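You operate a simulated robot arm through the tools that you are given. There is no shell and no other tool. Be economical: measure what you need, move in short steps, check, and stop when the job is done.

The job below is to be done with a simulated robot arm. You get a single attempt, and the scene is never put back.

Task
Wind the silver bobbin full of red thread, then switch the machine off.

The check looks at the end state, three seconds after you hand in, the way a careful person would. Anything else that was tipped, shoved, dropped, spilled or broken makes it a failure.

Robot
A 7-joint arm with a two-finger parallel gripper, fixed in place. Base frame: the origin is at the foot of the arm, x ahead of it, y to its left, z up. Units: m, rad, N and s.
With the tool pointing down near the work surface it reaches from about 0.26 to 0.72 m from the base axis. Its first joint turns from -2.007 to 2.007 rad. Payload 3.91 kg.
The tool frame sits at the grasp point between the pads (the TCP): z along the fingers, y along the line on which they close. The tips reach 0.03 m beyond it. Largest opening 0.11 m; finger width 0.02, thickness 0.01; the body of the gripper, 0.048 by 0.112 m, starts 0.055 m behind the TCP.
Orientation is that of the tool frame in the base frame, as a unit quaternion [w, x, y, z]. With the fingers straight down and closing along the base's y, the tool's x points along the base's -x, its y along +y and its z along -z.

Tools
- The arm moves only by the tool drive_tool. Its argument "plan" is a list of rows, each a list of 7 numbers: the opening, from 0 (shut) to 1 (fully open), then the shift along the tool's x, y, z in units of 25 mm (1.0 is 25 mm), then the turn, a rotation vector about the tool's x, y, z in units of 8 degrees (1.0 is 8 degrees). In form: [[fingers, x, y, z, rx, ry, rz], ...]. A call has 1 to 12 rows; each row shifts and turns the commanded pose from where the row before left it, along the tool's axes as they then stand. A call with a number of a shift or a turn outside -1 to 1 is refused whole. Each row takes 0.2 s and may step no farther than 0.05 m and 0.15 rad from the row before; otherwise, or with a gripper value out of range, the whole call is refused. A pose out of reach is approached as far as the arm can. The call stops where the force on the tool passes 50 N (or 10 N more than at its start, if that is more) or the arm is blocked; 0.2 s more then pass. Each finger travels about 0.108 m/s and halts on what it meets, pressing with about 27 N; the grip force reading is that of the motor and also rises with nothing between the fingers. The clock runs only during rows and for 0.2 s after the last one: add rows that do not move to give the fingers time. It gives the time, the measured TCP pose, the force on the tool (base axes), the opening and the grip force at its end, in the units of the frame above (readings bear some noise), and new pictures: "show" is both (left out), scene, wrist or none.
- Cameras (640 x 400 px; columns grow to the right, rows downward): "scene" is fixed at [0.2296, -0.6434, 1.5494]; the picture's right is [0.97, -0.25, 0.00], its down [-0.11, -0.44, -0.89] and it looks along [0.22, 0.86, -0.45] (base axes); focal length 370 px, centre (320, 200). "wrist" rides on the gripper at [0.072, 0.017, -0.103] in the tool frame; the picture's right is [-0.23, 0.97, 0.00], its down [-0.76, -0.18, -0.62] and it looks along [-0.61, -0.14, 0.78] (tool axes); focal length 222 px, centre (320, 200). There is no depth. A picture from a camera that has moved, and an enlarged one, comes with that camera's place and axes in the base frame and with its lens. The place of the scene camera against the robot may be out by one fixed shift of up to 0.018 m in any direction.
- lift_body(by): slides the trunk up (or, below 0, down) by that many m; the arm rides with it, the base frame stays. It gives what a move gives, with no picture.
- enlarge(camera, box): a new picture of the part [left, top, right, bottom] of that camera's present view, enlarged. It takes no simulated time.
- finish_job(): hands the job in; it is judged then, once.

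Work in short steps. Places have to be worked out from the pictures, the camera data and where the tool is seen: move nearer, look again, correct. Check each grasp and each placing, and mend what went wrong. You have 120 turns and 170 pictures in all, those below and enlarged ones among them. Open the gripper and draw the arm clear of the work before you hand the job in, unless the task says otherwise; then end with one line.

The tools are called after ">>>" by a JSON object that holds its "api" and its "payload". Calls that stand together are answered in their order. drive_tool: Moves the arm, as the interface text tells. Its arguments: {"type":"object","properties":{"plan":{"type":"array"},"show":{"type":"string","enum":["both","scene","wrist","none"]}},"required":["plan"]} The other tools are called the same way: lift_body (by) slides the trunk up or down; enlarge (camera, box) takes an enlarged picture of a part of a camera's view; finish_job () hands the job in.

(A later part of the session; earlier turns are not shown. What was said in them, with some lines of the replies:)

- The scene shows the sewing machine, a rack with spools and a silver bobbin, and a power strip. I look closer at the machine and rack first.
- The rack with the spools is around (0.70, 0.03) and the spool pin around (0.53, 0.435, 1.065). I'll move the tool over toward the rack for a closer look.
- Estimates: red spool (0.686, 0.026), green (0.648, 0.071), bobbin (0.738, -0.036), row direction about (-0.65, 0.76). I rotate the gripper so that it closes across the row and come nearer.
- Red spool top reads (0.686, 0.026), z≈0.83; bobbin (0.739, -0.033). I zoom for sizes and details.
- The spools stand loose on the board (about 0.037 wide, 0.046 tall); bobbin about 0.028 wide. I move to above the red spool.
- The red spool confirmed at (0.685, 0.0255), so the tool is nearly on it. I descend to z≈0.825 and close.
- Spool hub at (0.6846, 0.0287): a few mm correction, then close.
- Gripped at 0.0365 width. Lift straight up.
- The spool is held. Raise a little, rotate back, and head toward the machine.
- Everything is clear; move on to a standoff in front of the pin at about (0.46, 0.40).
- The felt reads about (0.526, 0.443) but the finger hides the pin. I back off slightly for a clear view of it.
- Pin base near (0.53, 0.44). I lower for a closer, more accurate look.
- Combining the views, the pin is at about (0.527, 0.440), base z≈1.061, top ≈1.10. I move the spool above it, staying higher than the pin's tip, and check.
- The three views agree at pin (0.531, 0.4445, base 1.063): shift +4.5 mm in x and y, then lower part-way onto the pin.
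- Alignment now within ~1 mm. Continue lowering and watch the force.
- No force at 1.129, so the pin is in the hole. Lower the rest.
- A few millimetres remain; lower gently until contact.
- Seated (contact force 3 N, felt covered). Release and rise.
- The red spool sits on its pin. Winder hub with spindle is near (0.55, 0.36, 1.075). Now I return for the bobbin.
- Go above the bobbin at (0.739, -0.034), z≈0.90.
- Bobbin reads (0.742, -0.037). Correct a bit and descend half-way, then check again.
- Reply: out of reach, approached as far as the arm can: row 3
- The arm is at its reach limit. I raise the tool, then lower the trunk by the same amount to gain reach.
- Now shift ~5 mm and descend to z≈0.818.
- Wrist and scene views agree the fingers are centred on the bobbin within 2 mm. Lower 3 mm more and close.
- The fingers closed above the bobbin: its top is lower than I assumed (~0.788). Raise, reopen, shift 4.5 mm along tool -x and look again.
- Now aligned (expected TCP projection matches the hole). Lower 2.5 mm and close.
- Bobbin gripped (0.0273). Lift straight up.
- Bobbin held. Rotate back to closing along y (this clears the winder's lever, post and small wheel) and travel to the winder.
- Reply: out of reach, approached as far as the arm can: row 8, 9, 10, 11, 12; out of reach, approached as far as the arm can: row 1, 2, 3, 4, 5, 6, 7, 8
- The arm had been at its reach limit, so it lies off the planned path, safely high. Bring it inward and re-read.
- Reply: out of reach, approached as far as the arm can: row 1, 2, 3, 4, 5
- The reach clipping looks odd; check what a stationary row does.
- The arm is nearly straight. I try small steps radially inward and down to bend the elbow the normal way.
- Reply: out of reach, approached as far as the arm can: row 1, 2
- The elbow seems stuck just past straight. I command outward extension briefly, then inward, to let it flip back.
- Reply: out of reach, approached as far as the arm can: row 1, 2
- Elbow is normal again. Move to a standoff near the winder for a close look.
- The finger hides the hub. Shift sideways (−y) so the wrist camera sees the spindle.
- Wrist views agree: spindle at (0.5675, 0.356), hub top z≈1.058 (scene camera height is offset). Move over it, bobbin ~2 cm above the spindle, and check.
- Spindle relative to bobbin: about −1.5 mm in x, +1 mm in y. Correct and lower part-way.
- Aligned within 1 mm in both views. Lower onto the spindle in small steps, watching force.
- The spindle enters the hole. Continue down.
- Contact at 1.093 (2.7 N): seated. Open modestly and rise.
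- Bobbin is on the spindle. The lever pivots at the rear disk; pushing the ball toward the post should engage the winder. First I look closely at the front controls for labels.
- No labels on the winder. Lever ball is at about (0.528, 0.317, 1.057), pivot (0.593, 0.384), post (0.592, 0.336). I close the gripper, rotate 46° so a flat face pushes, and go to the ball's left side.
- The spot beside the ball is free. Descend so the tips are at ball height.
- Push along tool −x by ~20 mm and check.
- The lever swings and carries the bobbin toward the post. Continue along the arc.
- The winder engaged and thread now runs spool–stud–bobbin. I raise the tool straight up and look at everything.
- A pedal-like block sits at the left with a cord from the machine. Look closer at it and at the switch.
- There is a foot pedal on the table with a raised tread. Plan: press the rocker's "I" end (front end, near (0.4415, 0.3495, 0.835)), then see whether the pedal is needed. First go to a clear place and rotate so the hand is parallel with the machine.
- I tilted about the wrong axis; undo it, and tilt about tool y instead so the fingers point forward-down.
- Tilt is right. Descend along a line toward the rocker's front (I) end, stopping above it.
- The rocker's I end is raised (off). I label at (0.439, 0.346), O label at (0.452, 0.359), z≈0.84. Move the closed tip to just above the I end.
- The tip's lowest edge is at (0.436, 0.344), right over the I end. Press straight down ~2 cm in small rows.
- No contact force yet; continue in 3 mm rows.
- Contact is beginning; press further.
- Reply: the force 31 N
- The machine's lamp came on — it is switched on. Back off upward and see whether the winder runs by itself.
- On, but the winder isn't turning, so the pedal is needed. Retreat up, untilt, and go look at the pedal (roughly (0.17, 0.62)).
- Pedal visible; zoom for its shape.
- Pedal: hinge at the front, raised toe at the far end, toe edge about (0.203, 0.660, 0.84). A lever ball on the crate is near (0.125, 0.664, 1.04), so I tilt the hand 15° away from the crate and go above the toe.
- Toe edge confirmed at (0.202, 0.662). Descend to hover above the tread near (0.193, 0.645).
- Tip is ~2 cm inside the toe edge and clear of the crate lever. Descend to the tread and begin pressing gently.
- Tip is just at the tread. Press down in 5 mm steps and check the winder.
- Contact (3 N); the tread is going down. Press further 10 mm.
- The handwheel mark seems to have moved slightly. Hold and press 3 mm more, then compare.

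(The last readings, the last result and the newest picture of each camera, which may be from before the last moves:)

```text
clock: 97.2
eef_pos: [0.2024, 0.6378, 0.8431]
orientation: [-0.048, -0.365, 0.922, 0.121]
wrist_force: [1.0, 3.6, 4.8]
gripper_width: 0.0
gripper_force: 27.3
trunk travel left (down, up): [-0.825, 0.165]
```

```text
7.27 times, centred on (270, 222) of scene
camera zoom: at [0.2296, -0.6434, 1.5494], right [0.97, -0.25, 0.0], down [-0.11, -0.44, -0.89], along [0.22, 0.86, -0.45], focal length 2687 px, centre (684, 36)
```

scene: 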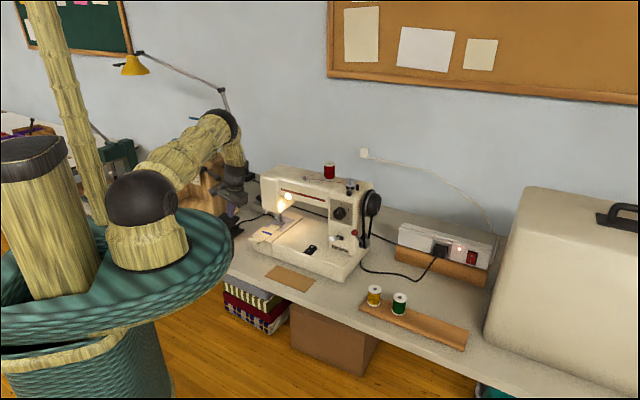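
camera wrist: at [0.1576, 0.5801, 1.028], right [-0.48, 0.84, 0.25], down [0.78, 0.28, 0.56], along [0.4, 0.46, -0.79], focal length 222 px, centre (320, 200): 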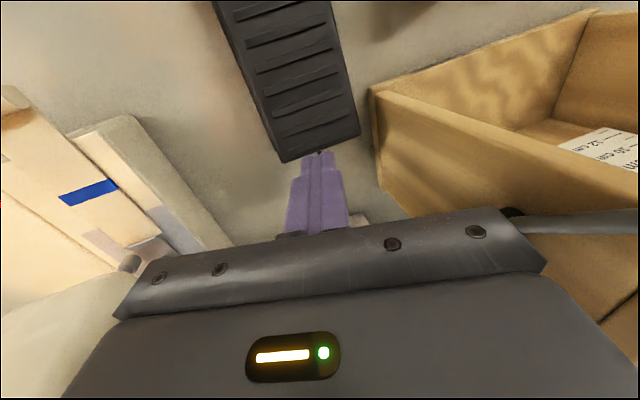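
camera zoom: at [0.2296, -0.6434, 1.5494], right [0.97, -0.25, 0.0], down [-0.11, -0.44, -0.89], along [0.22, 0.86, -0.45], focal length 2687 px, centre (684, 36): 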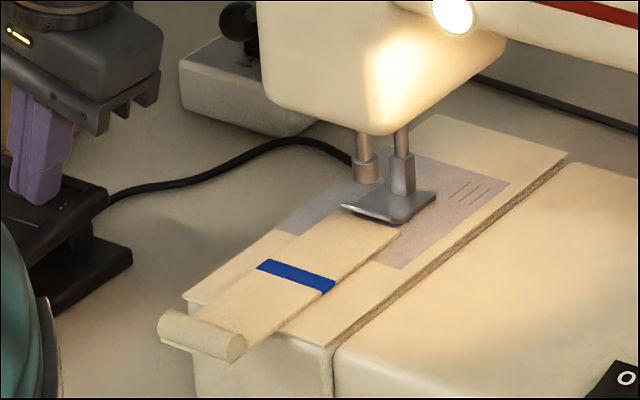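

It winds: red thread is building on the bobbin and the fabric is untouched. Hold the pedal here for ~1 s and check the fill.

>>> {"api": "drive_tool", "payload": {"plan": [[0, 0, 0, 0, 0, 0, 0], [0, 0, 0, 0, 0, 0, 0], [0, 0, 0, 0, 0, 0, 0], [0, 0, 0, 0, 0, 0, 0]], "show": "none"}}

>>> {"api": "enlarge", "payload": {"camera": "scene", "box": [320, 150, 390, 220]}}

```text
clock: 98.2
eef_pos: [0.2006, 0.6371, 0.8425]
orientation: [-0.048, -0.367, 0.921, 0.121]
wrist_force: [-1.4, 0.7, 4.1]
gripper_width: 0.0001
gripper_force: 27.0
trunk travel left (down, up): [-0.825, 0.165]
```

```text
5.71 times, centred on (355, 185) of scene
camera zoom: at [0.2296, -0.6434, 1.5494], right [0.97, -0.25, 0.0], down [-0.11, -0.44, -0.89], along [0.22, 0.86, -0.45], focal length 2111 px, centre (120, 286)
```

zoom: 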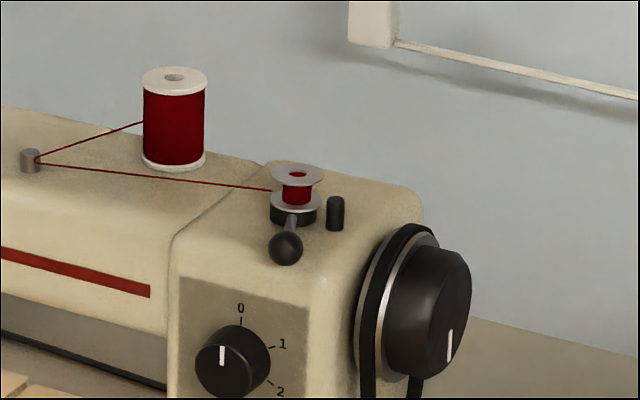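

Partly wound. Keep holding for 2 s.

>>> {"api": "drive_tool", "payload": {"plan": [[0, 0, 0, 0, 0, 0, 0], [0, 0, 0, 0, 0, 0, 0], [0, 0, 0, 0, 0, 0, 0], [0, 0, 0, 0, 0, 0, 0], [0, 0, 0, 0, 0, 0, 0], [0, 0, 0, 0, 0, 0, 0], [0, 0, 0, 0, 0, 0, 0], [0, 0, 0, 0, 0, 0, 0], [0, 0, 0, 0, 0, 0, 0]], "show": "none"}}

>>> {"api": "enlarge", "payload": {"camera": "scene", "box": [320, 150, 390, 220]}}

```text
clock: 100.2
eef_pos: [0.2014, 0.6374, 0.8426]
orientation: [-0.047, -0.366, 0.921, 0.122]
wrist_force: [-0.1, -1.5, 4.6]
gripper_width: 0.0
gripper_force: 27.0
trunk travel left (down, up): [-0.825, 0.165]
```

```text
5.71 times, centred on (355, 185) of scene
camera zoom: at [0.2296, -0.6434, 1.5494], right [0.97, -0.25, 0.0], down [-0.11, -0.44, -0.89], along [0.22, 0.86, -0.45], focal length 2111 px, centre (120, 286)
```

zoom: 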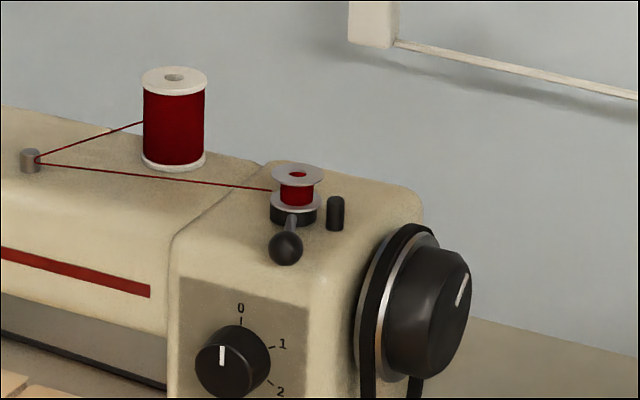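

Growing steadily (thread ~34 of 52 px). Hold on in 2.4 s chunks.

>>> {"api": "drive_tool", "payload": {"plan": [[0, 0, 0, 0, 0, 0, 0], [0, 0, 0, 0, 0, 0, 0], [0, 0, 0, 0, 0, 0, 0], [0, 0, 0, 0, 0, 0, 0], [0, 0, 0, 0, 0, 0, 0], [0, 0, 0, 0, 0, 0, 0], [0, 0, 0, 0, 0, 0, 0], [0, 0, 0, 0, 0, 0, 0], [0, 0, 0, 0, 0, 0, 0], [0, 0, 0, 0, 0, 0, 0], [0, 0, 0, 0, 0, 0, 0]], "show": "none"}}

>>> {"api": "enlarge", "payload": {"camera": "scene", "box": [320, 150, 390, 220]}}

```text
clock: 102.6
eef_pos: [0.2017, 0.6387, 0.8433]
orientation: [-0.048, -0.366, 0.921, 0.121]
wrist_force: [0.1, -0.1, 4.8]
gripper_width: 0.0001
gripper_force: 26.7
trunk travel left (down, up): [-0.825, 0.165]
```

```text
5.71 times, centred on (355, 185) of scene
camera zoom: at [0.2296, -0.6434, 1.5494], right [0.97, -0.25, 0.0], down [-0.11, -0.44, -0.89], along [0.22, 0.86, -0.45], focal length 2111 px, centre (120, 286)
```

zoom: 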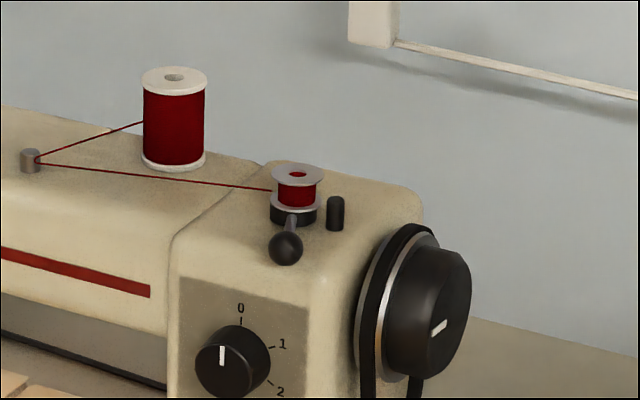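

~39 px now; roughly 6–8 s more. Continue.

>>> {"api": "drive_tool", "payload": {"plan": [[0, 0, 0, 0, 0, 0, 0], [0, 0, 0, 0, 0, 0, 0], [0, 0, 0, 0, 0, 0, 0], [0, 0, 0, 0, 0, 0, 0], [0, 0, 0, 0, 0, 0, 0], [0, 0, 0, 0, 0, 0, 0], [0, 0, 0, 0, 0, 0, 0], [0, 0, 0, 0, 0, 0, 0], [0, 0, 0, 0, 0, 0, 0], [0, 0, 0, 0, 0, 0, 0], [0, 0, 0, 0, 0, 0, 0], [0, 0, 0, 0, 0, 0, 0]], "show": "none"}}

>>> {"api": "enlarge", "payload": {"camera": "scene", "box": [320, 150, 390, 220]}}

```text
clock: 105.2
eef_pos: [0.2014, 0.6377, 0.8434]
orientation: [-0.049, -0.366, 0.921, 0.122]
wrist_force: [0.0, -0.9, 4.3]
gripper_width: 0.0
gripper_force: 26.8
trunk travel left (down, up): [-0.825, 0.165]
```

```text
5.71 times, centred on (355, 185) of scene
camera zoom: at [0.2296, -0.6434, 1.5494], right [0.97, -0.25, 0.0], down [-0.11, -0.44, -0.89], along [0.22, 0.86, -0.45], focal length 2111 px, centre (120, 286)
```

zoom: 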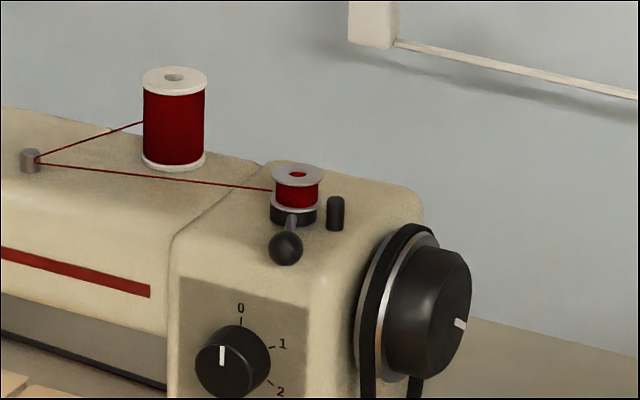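

Thread ~43 px of 52. Continue another 2.4 s.

>>> {"api": "drive_tool", "payload": {"plan": [[0, 0, 0, 0, 0, 0, 0], [0, 0, 0, 0, 0, 0, 0], [0, 0, 0, 0, 0, 0, 0], [0, 0, 0, 0, 0, 0, 0], [0, 0, 0, 0, 0, 0, 0], [0, 0, 0, 0, 0, 0, 0], [0, 0, 0, 0, 0, 0, 0], [0, 0, 0, 0, 0, 0, 0], [0, 0, 0, 0, 0, 0, 0], [0, 0, 0, 0, 0, 0, 0]], "show": "none"}}

>>> {"api": "enlarge", "payload": {"camera": "scene", "box": [330, 160, 370, 200]}}

```text
clock: 107.4
eef_pos: [0.2008, 0.6365, 0.8423]
orientation: [-0.048, -0.366, 0.922, 0.121]
wrist_force: [-0.8, -0.8, 4.0]
gripper_width: 0.0
gripper_force: 27.6
trunk travel left (down, up): [-0.825, 0.165]
```

```text
10.00 times, centred on (350, 180) of scene
camera zoom: at [0.2296, -0.6434, 1.5494], right [0.97, -0.25, 0.0], down [-0.11, -0.44, -0.89], along [0.22, 0.86, -0.45], focal length 3695 px, centre (20, 400)
```

zoom: 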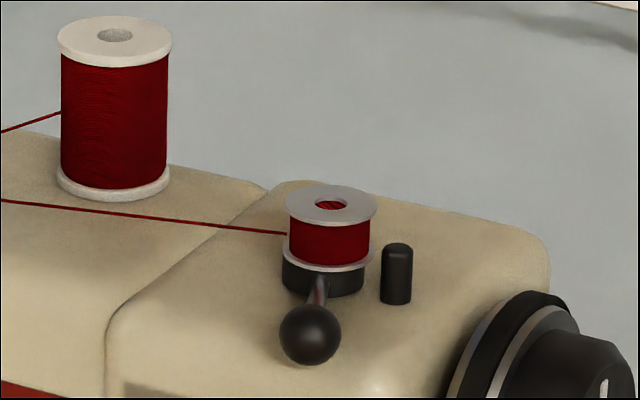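

Thread 81 of 90 px. Continue 1.4 s.

>>> {"api": "drive_tool", "payload": {"plan": [[0, 0, 0, 0, 0, 0, 0], [0, 0, 0, 0, 0, 0, 0], [0, 0, 0, 0, 0, 0, 0], [0, 0, 0, 0, 0, 0, 0], [0, 0, 0, 0, 0, 0, 0], [0, 0, 0, 0, 0, 0, 0]], "show": "none"}}

>>> {"api": "enlarge", "payload": {"camera": "scene", "box": [330, 160, 370, 200]}}

```text
clock: 108.8
eef_pos: [0.2016, 0.6374, 0.8428]
orientation: [-0.049, -0.365, 0.922, 0.122]
wrist_force: [-0.3, -0.6, 4.0]
gripper_width: 0.0
gripper_force: 27.1
trunk travel left (down, up): [-0.825, 0.165]
```

```text
10.00 times, centred on (350, 180) of scene
camera zoom: at [0.2296, -0.6434, 1.5494], right [0.97, -0.25, 0.0], down [-0.11, -0.44, -0.89], along [0.22, 0.86, -0.45], focal length 3695 px, centre (20, 400)
```

zoom: 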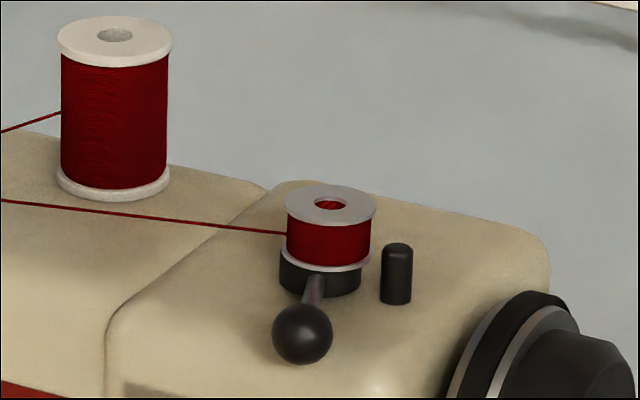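

The lever is being pushed back slightly as the bobbin fills. Continue 0.8 s.

>>> {"api": "drive_tool", "payload": {"plan": [[0, 0, 0, 0, 0, 0, 0], [0, 0, 0, 0, 0, 0, 0], [0, 0, 0, 0, 0, 0, 0]], "show": "none"}}

>>> {"api": "enlarge", "payload": {"camera": "scene", "box": [330, 160, 370, 200]}}

```text
clock: 109.6
eef_pos: [0.201, 0.6382, 0.8424]
orientation: [-0.048, -0.366, 0.921, 0.121]
wrist_force: [-0.2, -0.3, 4.5]
gripper_width: 0.0
gripper_force: 26.4
trunk travel left (down, up): [-0.825, 0.165]
```

```text
10.00 times, centred on (350, 180) of scene
camera zoom: at [0.2296, -0.6434, 1.5494], right [0.97, -0.25, 0.0], down [-0.11, -0.44, -0.89], along [0.22, 0.86, -0.45], focal length 3695 px, centre (20, 400)
```

zoom: 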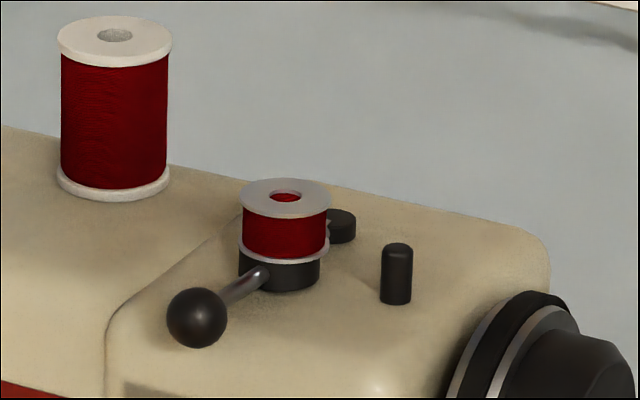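

The winder popped out by itself — bobbin full. Release the pedal at once, rising along the tool's tilt, reversing the way I came.

>>> {"api": "drive_tool", "payload": {"plan": [[0, 0, 0.2, -0.77, 0, 0, 0], [0, 0, 0.2, -0.77, 0, 0, 0], [0, 0, 0.2, -0.77, 0, 0, 0], [0, 0.05, 0.158, -0.98, 0, 0, 0], [0, 0.05, 0.158, -0.98, 0, 0, 0], [0, 0.05, 0.158, -0.98, 0, 0, 0], [0, 0.05, 0.158, -0.98, 0, 0, 0], [0, 0.05, 0.158, -0.98, 0, 0, 0], [0, 0.05, 0.158, -0.98, 0, 0, 0], [0, 0.05, 0.158, -0.98, 0, 0, 0], [0, 0.05, 0.158, -0.98, 0, 0, 0], [0, 0.05, 0.158, -0.98, 0, 0, 0]], "show": "scene"}}

>>> {"api": "enlarge", "payload": {"camera": "scene", "box": [200, 180, 300, 255]}}

>>> {"api": "enlarge", "payload": {"camera": "scene", "box": [310, 150, 390, 250]}}

```text
clock: 112.2
eef_pos: [0.2084, 0.6115, 1.1238]
orientation: [-0.049, -0.365, 0.922, 0.121]
wrist_force: [-0.1, 0.1, -0.8]
gripper_width: 0.0
gripper_force: 26.9
trunk travel left (down, up): [-0.825, 0.165]
```

scene: 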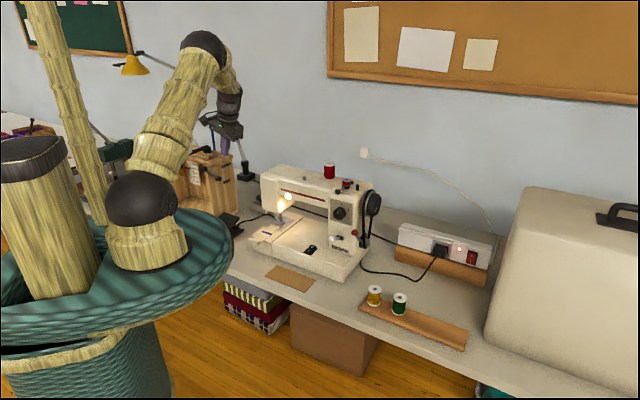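

```text
5.33 times, centred on (250, 218) of scene
camera zoom: at [0.2296, -0.6434, 1.5494], right [0.97, -0.25, 0.0], down [-0.11, -0.44, -0.89], along [0.22, 0.86, -0.45], focal length 1970 px, centre (693, 107)
```

zoom: 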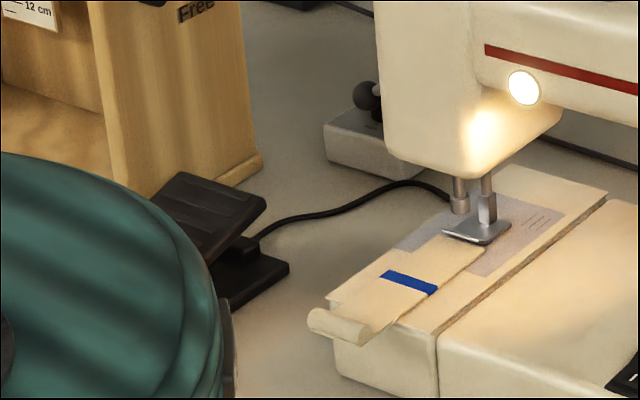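

```text
4.00 times, centred on (350, 200) of scene
camera zoom: at [0.2296, -0.6434, 1.5494], right [0.97, -0.25, 0.0], down [-0.11, -0.44, -0.89], along [0.22, 0.86, -0.45], focal length 1478 px, centre (200, 200)
```

zoom: 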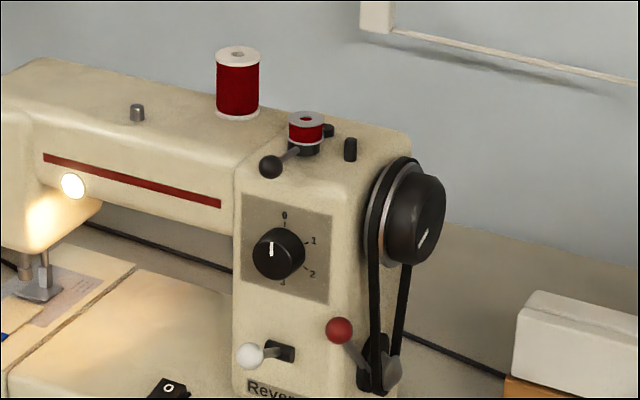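

Bobbin full, pedal sprung back, fabric unchanged. Now go back to switch the machine off: retrace away from the crate and untilt.

>>> {"api": "drive_tool", "payload": {"plan": [[0, 0.82, -0.77, -0.5, 0, 0, 0], [0, 0.82, -0.77, -0.5, 0, 0, 0], [0, 0.82, -0.77, -0.5, 0, 0, 0], [0, 0.82, -0.77, -0.5, 0, 0, 0], [0, 0.82, -0.77, -0.5, 0, 0, 0], [0, 0.82, -0.77, -0.5, 0, 0, 0], [0, 0.82, -0.77, -0.5, 0, 0, 0], [0, 0, 0, 0, 0.94, 0, 0], [0, 0, 0, 0, 0.94, 0, 0], [0, 0, -1, 0, 0, 0, 0], [0, 0, -1, 0, 0, 0, 0], [0, 0, -1, 0, 0, 0, 0]], "show": "none"}}

>>> {"api": "drive_tool", "payload": {"plan": [[0, 0, -1, 0, 0, 0, 0], [0, 0, -1, 0, 0, 0, 0], [0, 0, -1, 0, 0, 0, 0], [0, 0, -1, 0, 0, 0, 0], [0, 0, -1, 0, 0, 0, 0], [0, 0, 0, 0, 0, -0.8, 0], [0, 0, 0, 0, 0, -0.8, 0], [0, 0, 0, 0, 0, -0.8, 0], [0, 0, 0, 0, 0, -0.8, 0], [0, 0, 0, 0, 0, 0, 0]], "show": "scene"}}

```text
clock: 114.8
eef_pos: [0.2602, 0.3483, 1.175]
orientation: [0.0, -0.369, 0.929, -0.001]
wrist_force: [-0.4, 0.0, -0.8]
gripper_width: 0.0002
gripper_force: 27.3
trunk travel left (down, up): [-0.825, 0.165]
```

```text
clock: 117.0
eef_pos: [0.3466, 0.2602, 1.1747]
orientation: [0.207, -0.359, 0.906, 0.082]
wrist_force: [-0.7, 0.0, -0.3]
gripper_width: 0.0
gripper_force: 27.2
trunk travel left (down, up): [-0.825, 0.165]
```

scene: 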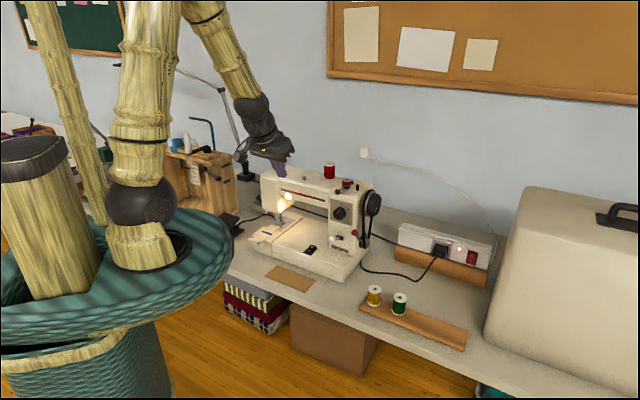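

Now descend along the finger direction toward the O end (contact target (0.455, 0.366)), stopping above.

>>> {"api": "drive_tool", "payload": {"plan": [[0, -0.045, 0, 1, 0, 0, 0], [0, -0.045, 0, 1, 0, 0, 0], [0, -0.045, 0, 1, 0, 0, 0], [0, -0.045, 0, 1, 0, 0, 0], [0, -0.045, 0, 1, 0, 0, 0], [0, -0.045, 0, 1, 0, 0, 0], [0, -0.045, 0, 1, 0, 0, 0], [0, -0.045, 0, 1, 0, 0, 0], [0, -0.045, 0, 1, 0, 0, 0], [0, -0.045, 0, 1, 0, 0, 0], [0, -0.045, 0.05, 1, 0, 0, 0], [0, 0, 0, 0, 0, 0, 0]], "show": "none"}}

>>> {"api": "enlarge", "payload": {"camera": "wrist", "box": [240, 40, 400, 200]}}

>>> {"api": "enlarge", "payload": {"camera": "scene", "box": [270, 190, 350, 270]}}

```text
clock: 119.6
eef_pos: [0.4379, 0.3513, 0.9293]
orientation: [0.206, -0.36, 0.906, 0.081]
wrist_force: [-0.3, 0.0, -0.5]
gripper_width: 0.0
gripper_force: 27.3
trunk travel left (down, up): [-0.825, 0.165]
```

```text
2.50 times, centred on (320, 120) of wrist
camera zoom: at [0.3471, 0.2869, 0.9924], right [-0.52, 0.85, 0.1], down [0.43, 0.16, 0.89], along [0.74, 0.5, -0.44], focal length 555 px, centre (320, 400)
```

zoom: 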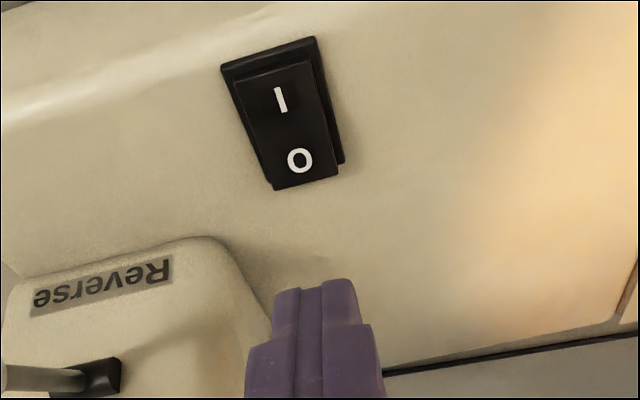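

```text
5.00 times, centred on (310, 230) of scene
camera zoom: at [0.2296, -0.6434, 1.5494], right [0.97, -0.25, 0.0], down [-0.11, -0.44, -0.89], along [0.22, 0.86, -0.45], focal length 1847 px, centre (370, 50)
```

zoom: 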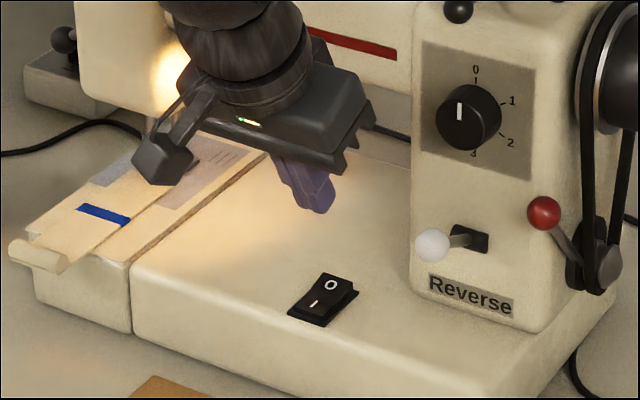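

O end is raised at (0.455, 0.363, 0.846). Move to just above it.

>>> {"api": "drive_tool", "payload": {"plan": [[0, 0.145, -0.065, 0.9, 0, 0, 0], [0, 0.145, -0.065, 0.9, 0, 0, 0], [0, 0, 0, 0, 0, 0, 0]], "show": "none"}}

>>> {"api": "enlarge", "payload": {"camera": "wrist", "box": [240, 40, 400, 200]}}

>>> {"api": "enlarge", "payload": {"camera": "scene", "box": [270, 190, 350, 270]}}

```text
clock: 120.4
eef_pos: [0.4501, 0.3562, 0.8881]
orientation: [0.206, -0.361, 0.906, 0.082]
wrist_force: [0.5, -0.1, 0.5]
gripper_width: 0.0
gripper_force: 26.9
trunk travel left (down, up): [-0.825, 0.165]
```

```text
2.50 times, centred on (320, 120) of wrist
camera zoom: at [0.3597, 0.292, 0.9493], right [-0.52, 0.85, 0.1], down [0.43, 0.16, 0.89], along [0.74, 0.5, -0.44], focal length 555 px, centre (320, 400)
```

zoom: 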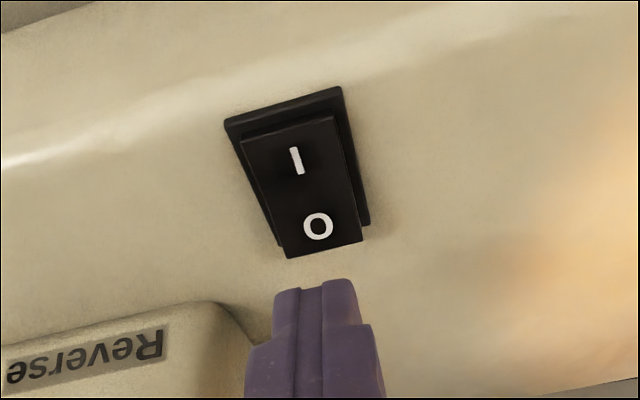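

```text
5.00 times, centred on (310, 230) of scene
camera zoom: at [0.2296, -0.6434, 1.5494], right [0.97, -0.25, 0.0], down [-0.11, -0.44, -0.89], along [0.22, 0.86, -0.45], focal length 1847 px, centre (370, 50)
```

zoom: 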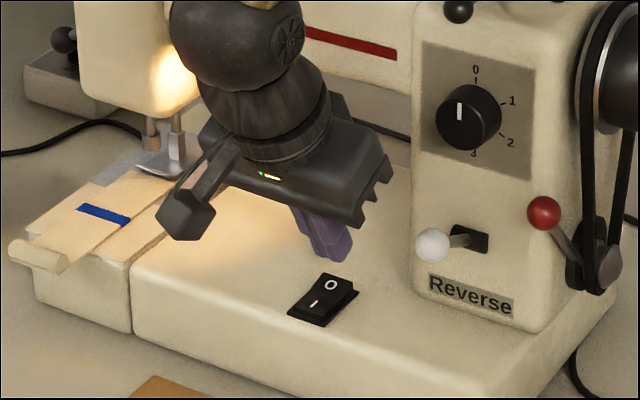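

The tip edge is over the O end. Press straight down.

>>> {"api": "drive_tool", "payload": {"plan": [[0, 0.12, 0.03, 0.38, 0, 0, 0], [0, 0.09, 0, 0.18, 0, 0, 0], [0, 0.09, 0, 0.18, 0, 0, 0], [0, 0.06, 0, 0.11, 0, 0, 0], [0, 0, 0, 0, 0, 0, 0]], "show": "none"}}

>>> {"api": "enlarge", "payload": {"camera": "scene", "box": [270, 190, 350, 270]}}

```text
clock: 121.6
eef_pos: [0.452, 0.3573, 0.8668]
orientation: [0.207, -0.359, 0.906, 0.082]
wrist_force: [-0.3, 0.6, 2.3]
gripper_width: 0.0
gripper_force: 26.6
trunk travel left (down, up): [-0.825, 0.165]
```

```text
5.00 times, centred on (310, 230) of scene
camera zoom: at [0.2296, -0.6434, 1.5494], right [0.97, -0.25, 0.0], down [-0.11, -0.44, -0.89], along [0.22, 0.86, -0.45], focal length 1847 px, centre (370, 50)
```

zoom: 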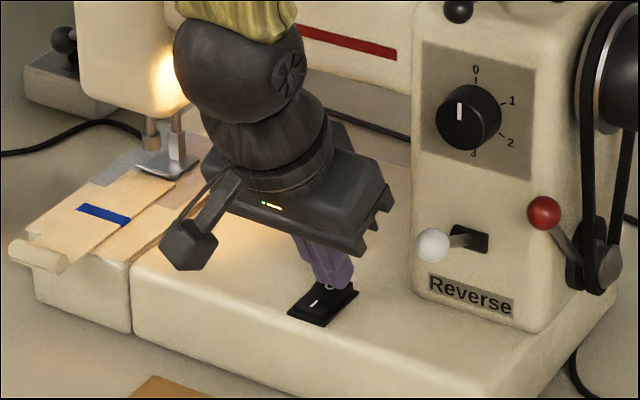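

Contact (2.3 N), lamp still on. Press on a few more millimetres.

>>> {"api": "drive_tool", "payload": {"plan": [[0, 0.05, 0, 0.11, 0, 0, 0], [0, 0.05, 0, 0.11, 0, 0, 0], [0, 0, 0, 0, 0, 0, 0]], "show": "none"}}

>>> {"api": "enlarge", "payload": {"camera": "scene", "box": [270, 190, 350, 270]}}

```text
clock: 122.4
eef_pos: [0.4511, 0.3558, 0.864]
orientation: [0.211, -0.359, 0.905, 0.084]
wrist_force: [-4.4, -4.2, 50.2]
gripper_width: 0.0
gripper_force: 26.9
trunk travel left (down, up): [-0.825, 0.165]
```

```text
5.00 times, centred on (310, 230) of scene
camera zoom: at [0.2296, -0.6434, 1.5494], right [0.97, -0.25, 0.0], down [-0.11, -0.44, -0.89], along [0.22, 0.86, -0.45], focal length 1847 px, centre (370, 50)
```

zoom: 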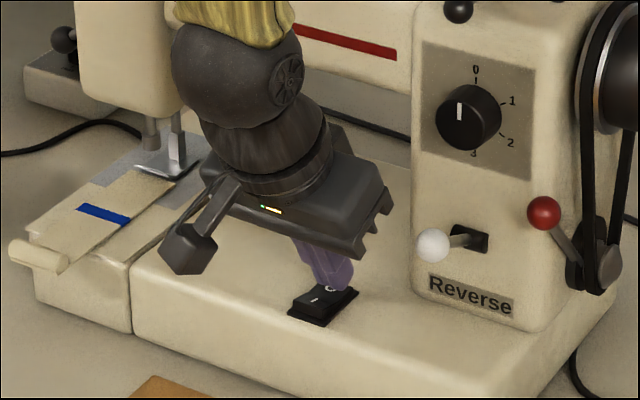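

The lamp is off — machine switched off. Retreat along the finger axis.

>>> {"api": "drive_tool", "payload": {"plan": [[0, 0, 0, -0.5, 0, 0, 0], [0, 0, 0, -1, 0, 0, 0], [0, 0, 0, -1, 0, 0, 0], [0, 0, 0, -1, 0, 0, 0], [0, 0, 0, -1, 0, 0, 0], [0, 0, 0, -1, 0, 0, 0], [0, 0, 0, -1, 0, 0, 0], [0, 0, 0, -1, 0, 0, 0], [0, 0, 0, -1, 0, 0, 0], [0, 0, 0, -1, 0, 0, 0], [0.3, 0, 0, -1, 0, 0, 0], [0.5, 0, 0, -1, 0, 0, 0]], "show": "scene"}}

>>> {"api": "enlarge", "payload": {"camera": "scene", "box": [240, 150, 400, 290]}}

>>> {"api": "enlarge", "payload": {"camera": "scene", "box": [325, 155, 375, 195]}}

```text
clock: 125.0
eef_pos: [0.359, 0.27, 1.1184]
orientation: [0.207, -0.359, 0.906, 0.082]
wrist_force: [0.3, -1.6, 0.7]
gripper_width: 0.055
gripper_force: 0.0
trunk travel left (down, up): [-0.825, 0.165]
```

scene: 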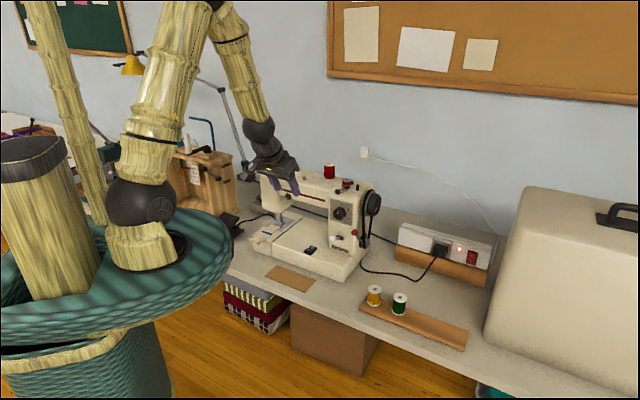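

```text
2.86 times, centred on (320, 220) of scene
camera zoom: at [0.2296, -0.6434, 1.5494], right [0.97, -0.25, 0.0], down [-0.11, -0.44, -0.89], along [0.22, 0.86, -0.45], focal length 1056 px, centre (320, 143)
```

zoom: 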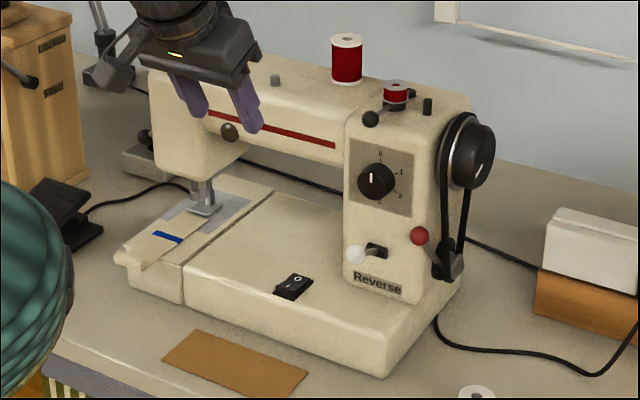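

```text
10.00 times, centred on (350, 175) of scene
camera zoom: at [0.2296, -0.6434, 1.5494], right [0.97, -0.25, 0.0], down [-0.11, -0.44, -0.89], along [0.22, 0.86, -0.45], focal length 3695 px, centre (20, 450)
```

zoom: 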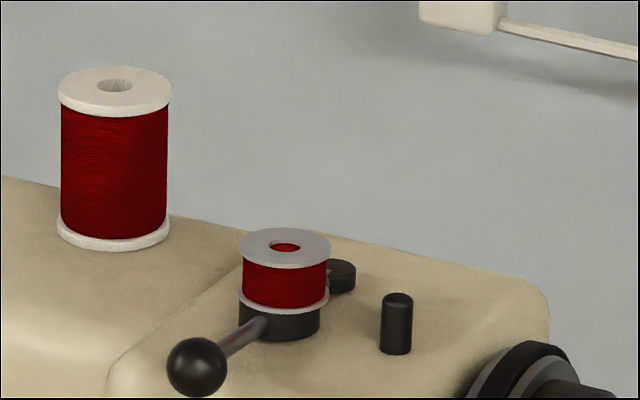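

All as intended: bobbin full of red, winder released, rocker at O. Draw the arm further clear with the gripper open, then hand in.

>>> {"api": "drive_tool", "payload": {"plan": [[1, 0, 0, -1, 0, 0, 0], [1, 0, 0, -1, 0, 0, 0], [1, 0, 0, -1, 0, 0, 0], [1, 0, 0, -1, 0, 0, 0], [1, 0, 0, 0, 0, 0, 0]], "show": "scene"}}

```text
clock: 126.2
eef_pos: [0.3281, 0.2418, 1.205]
orientation: [0.206, -0.359, 0.907, 0.081]
wrist_force: [0.4, 0.1, 0.1]
gripper_width: 0.1101
gripper_force: 0.0
trunk travel left (down, up): [-0.825, 0.165]
```

scene: 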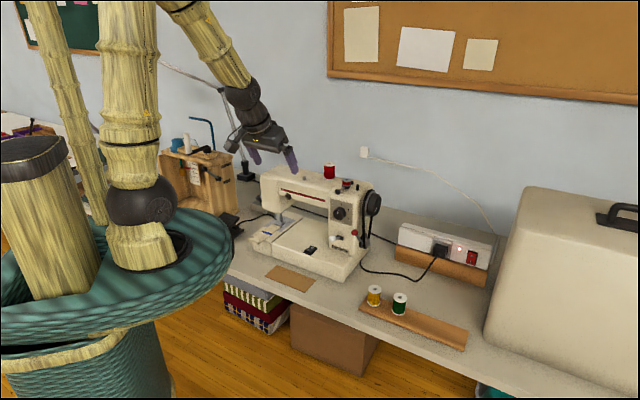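

The arm is clear and the gripper open; handing in.

>>> {"api": "finish_job", "payload": {}}

```text
The job is handed in.
```

The silver bobbin is wound full of red thread and still sits on the winder, which released itself when full; the machine is switched off at its rocker and its lamp is out.
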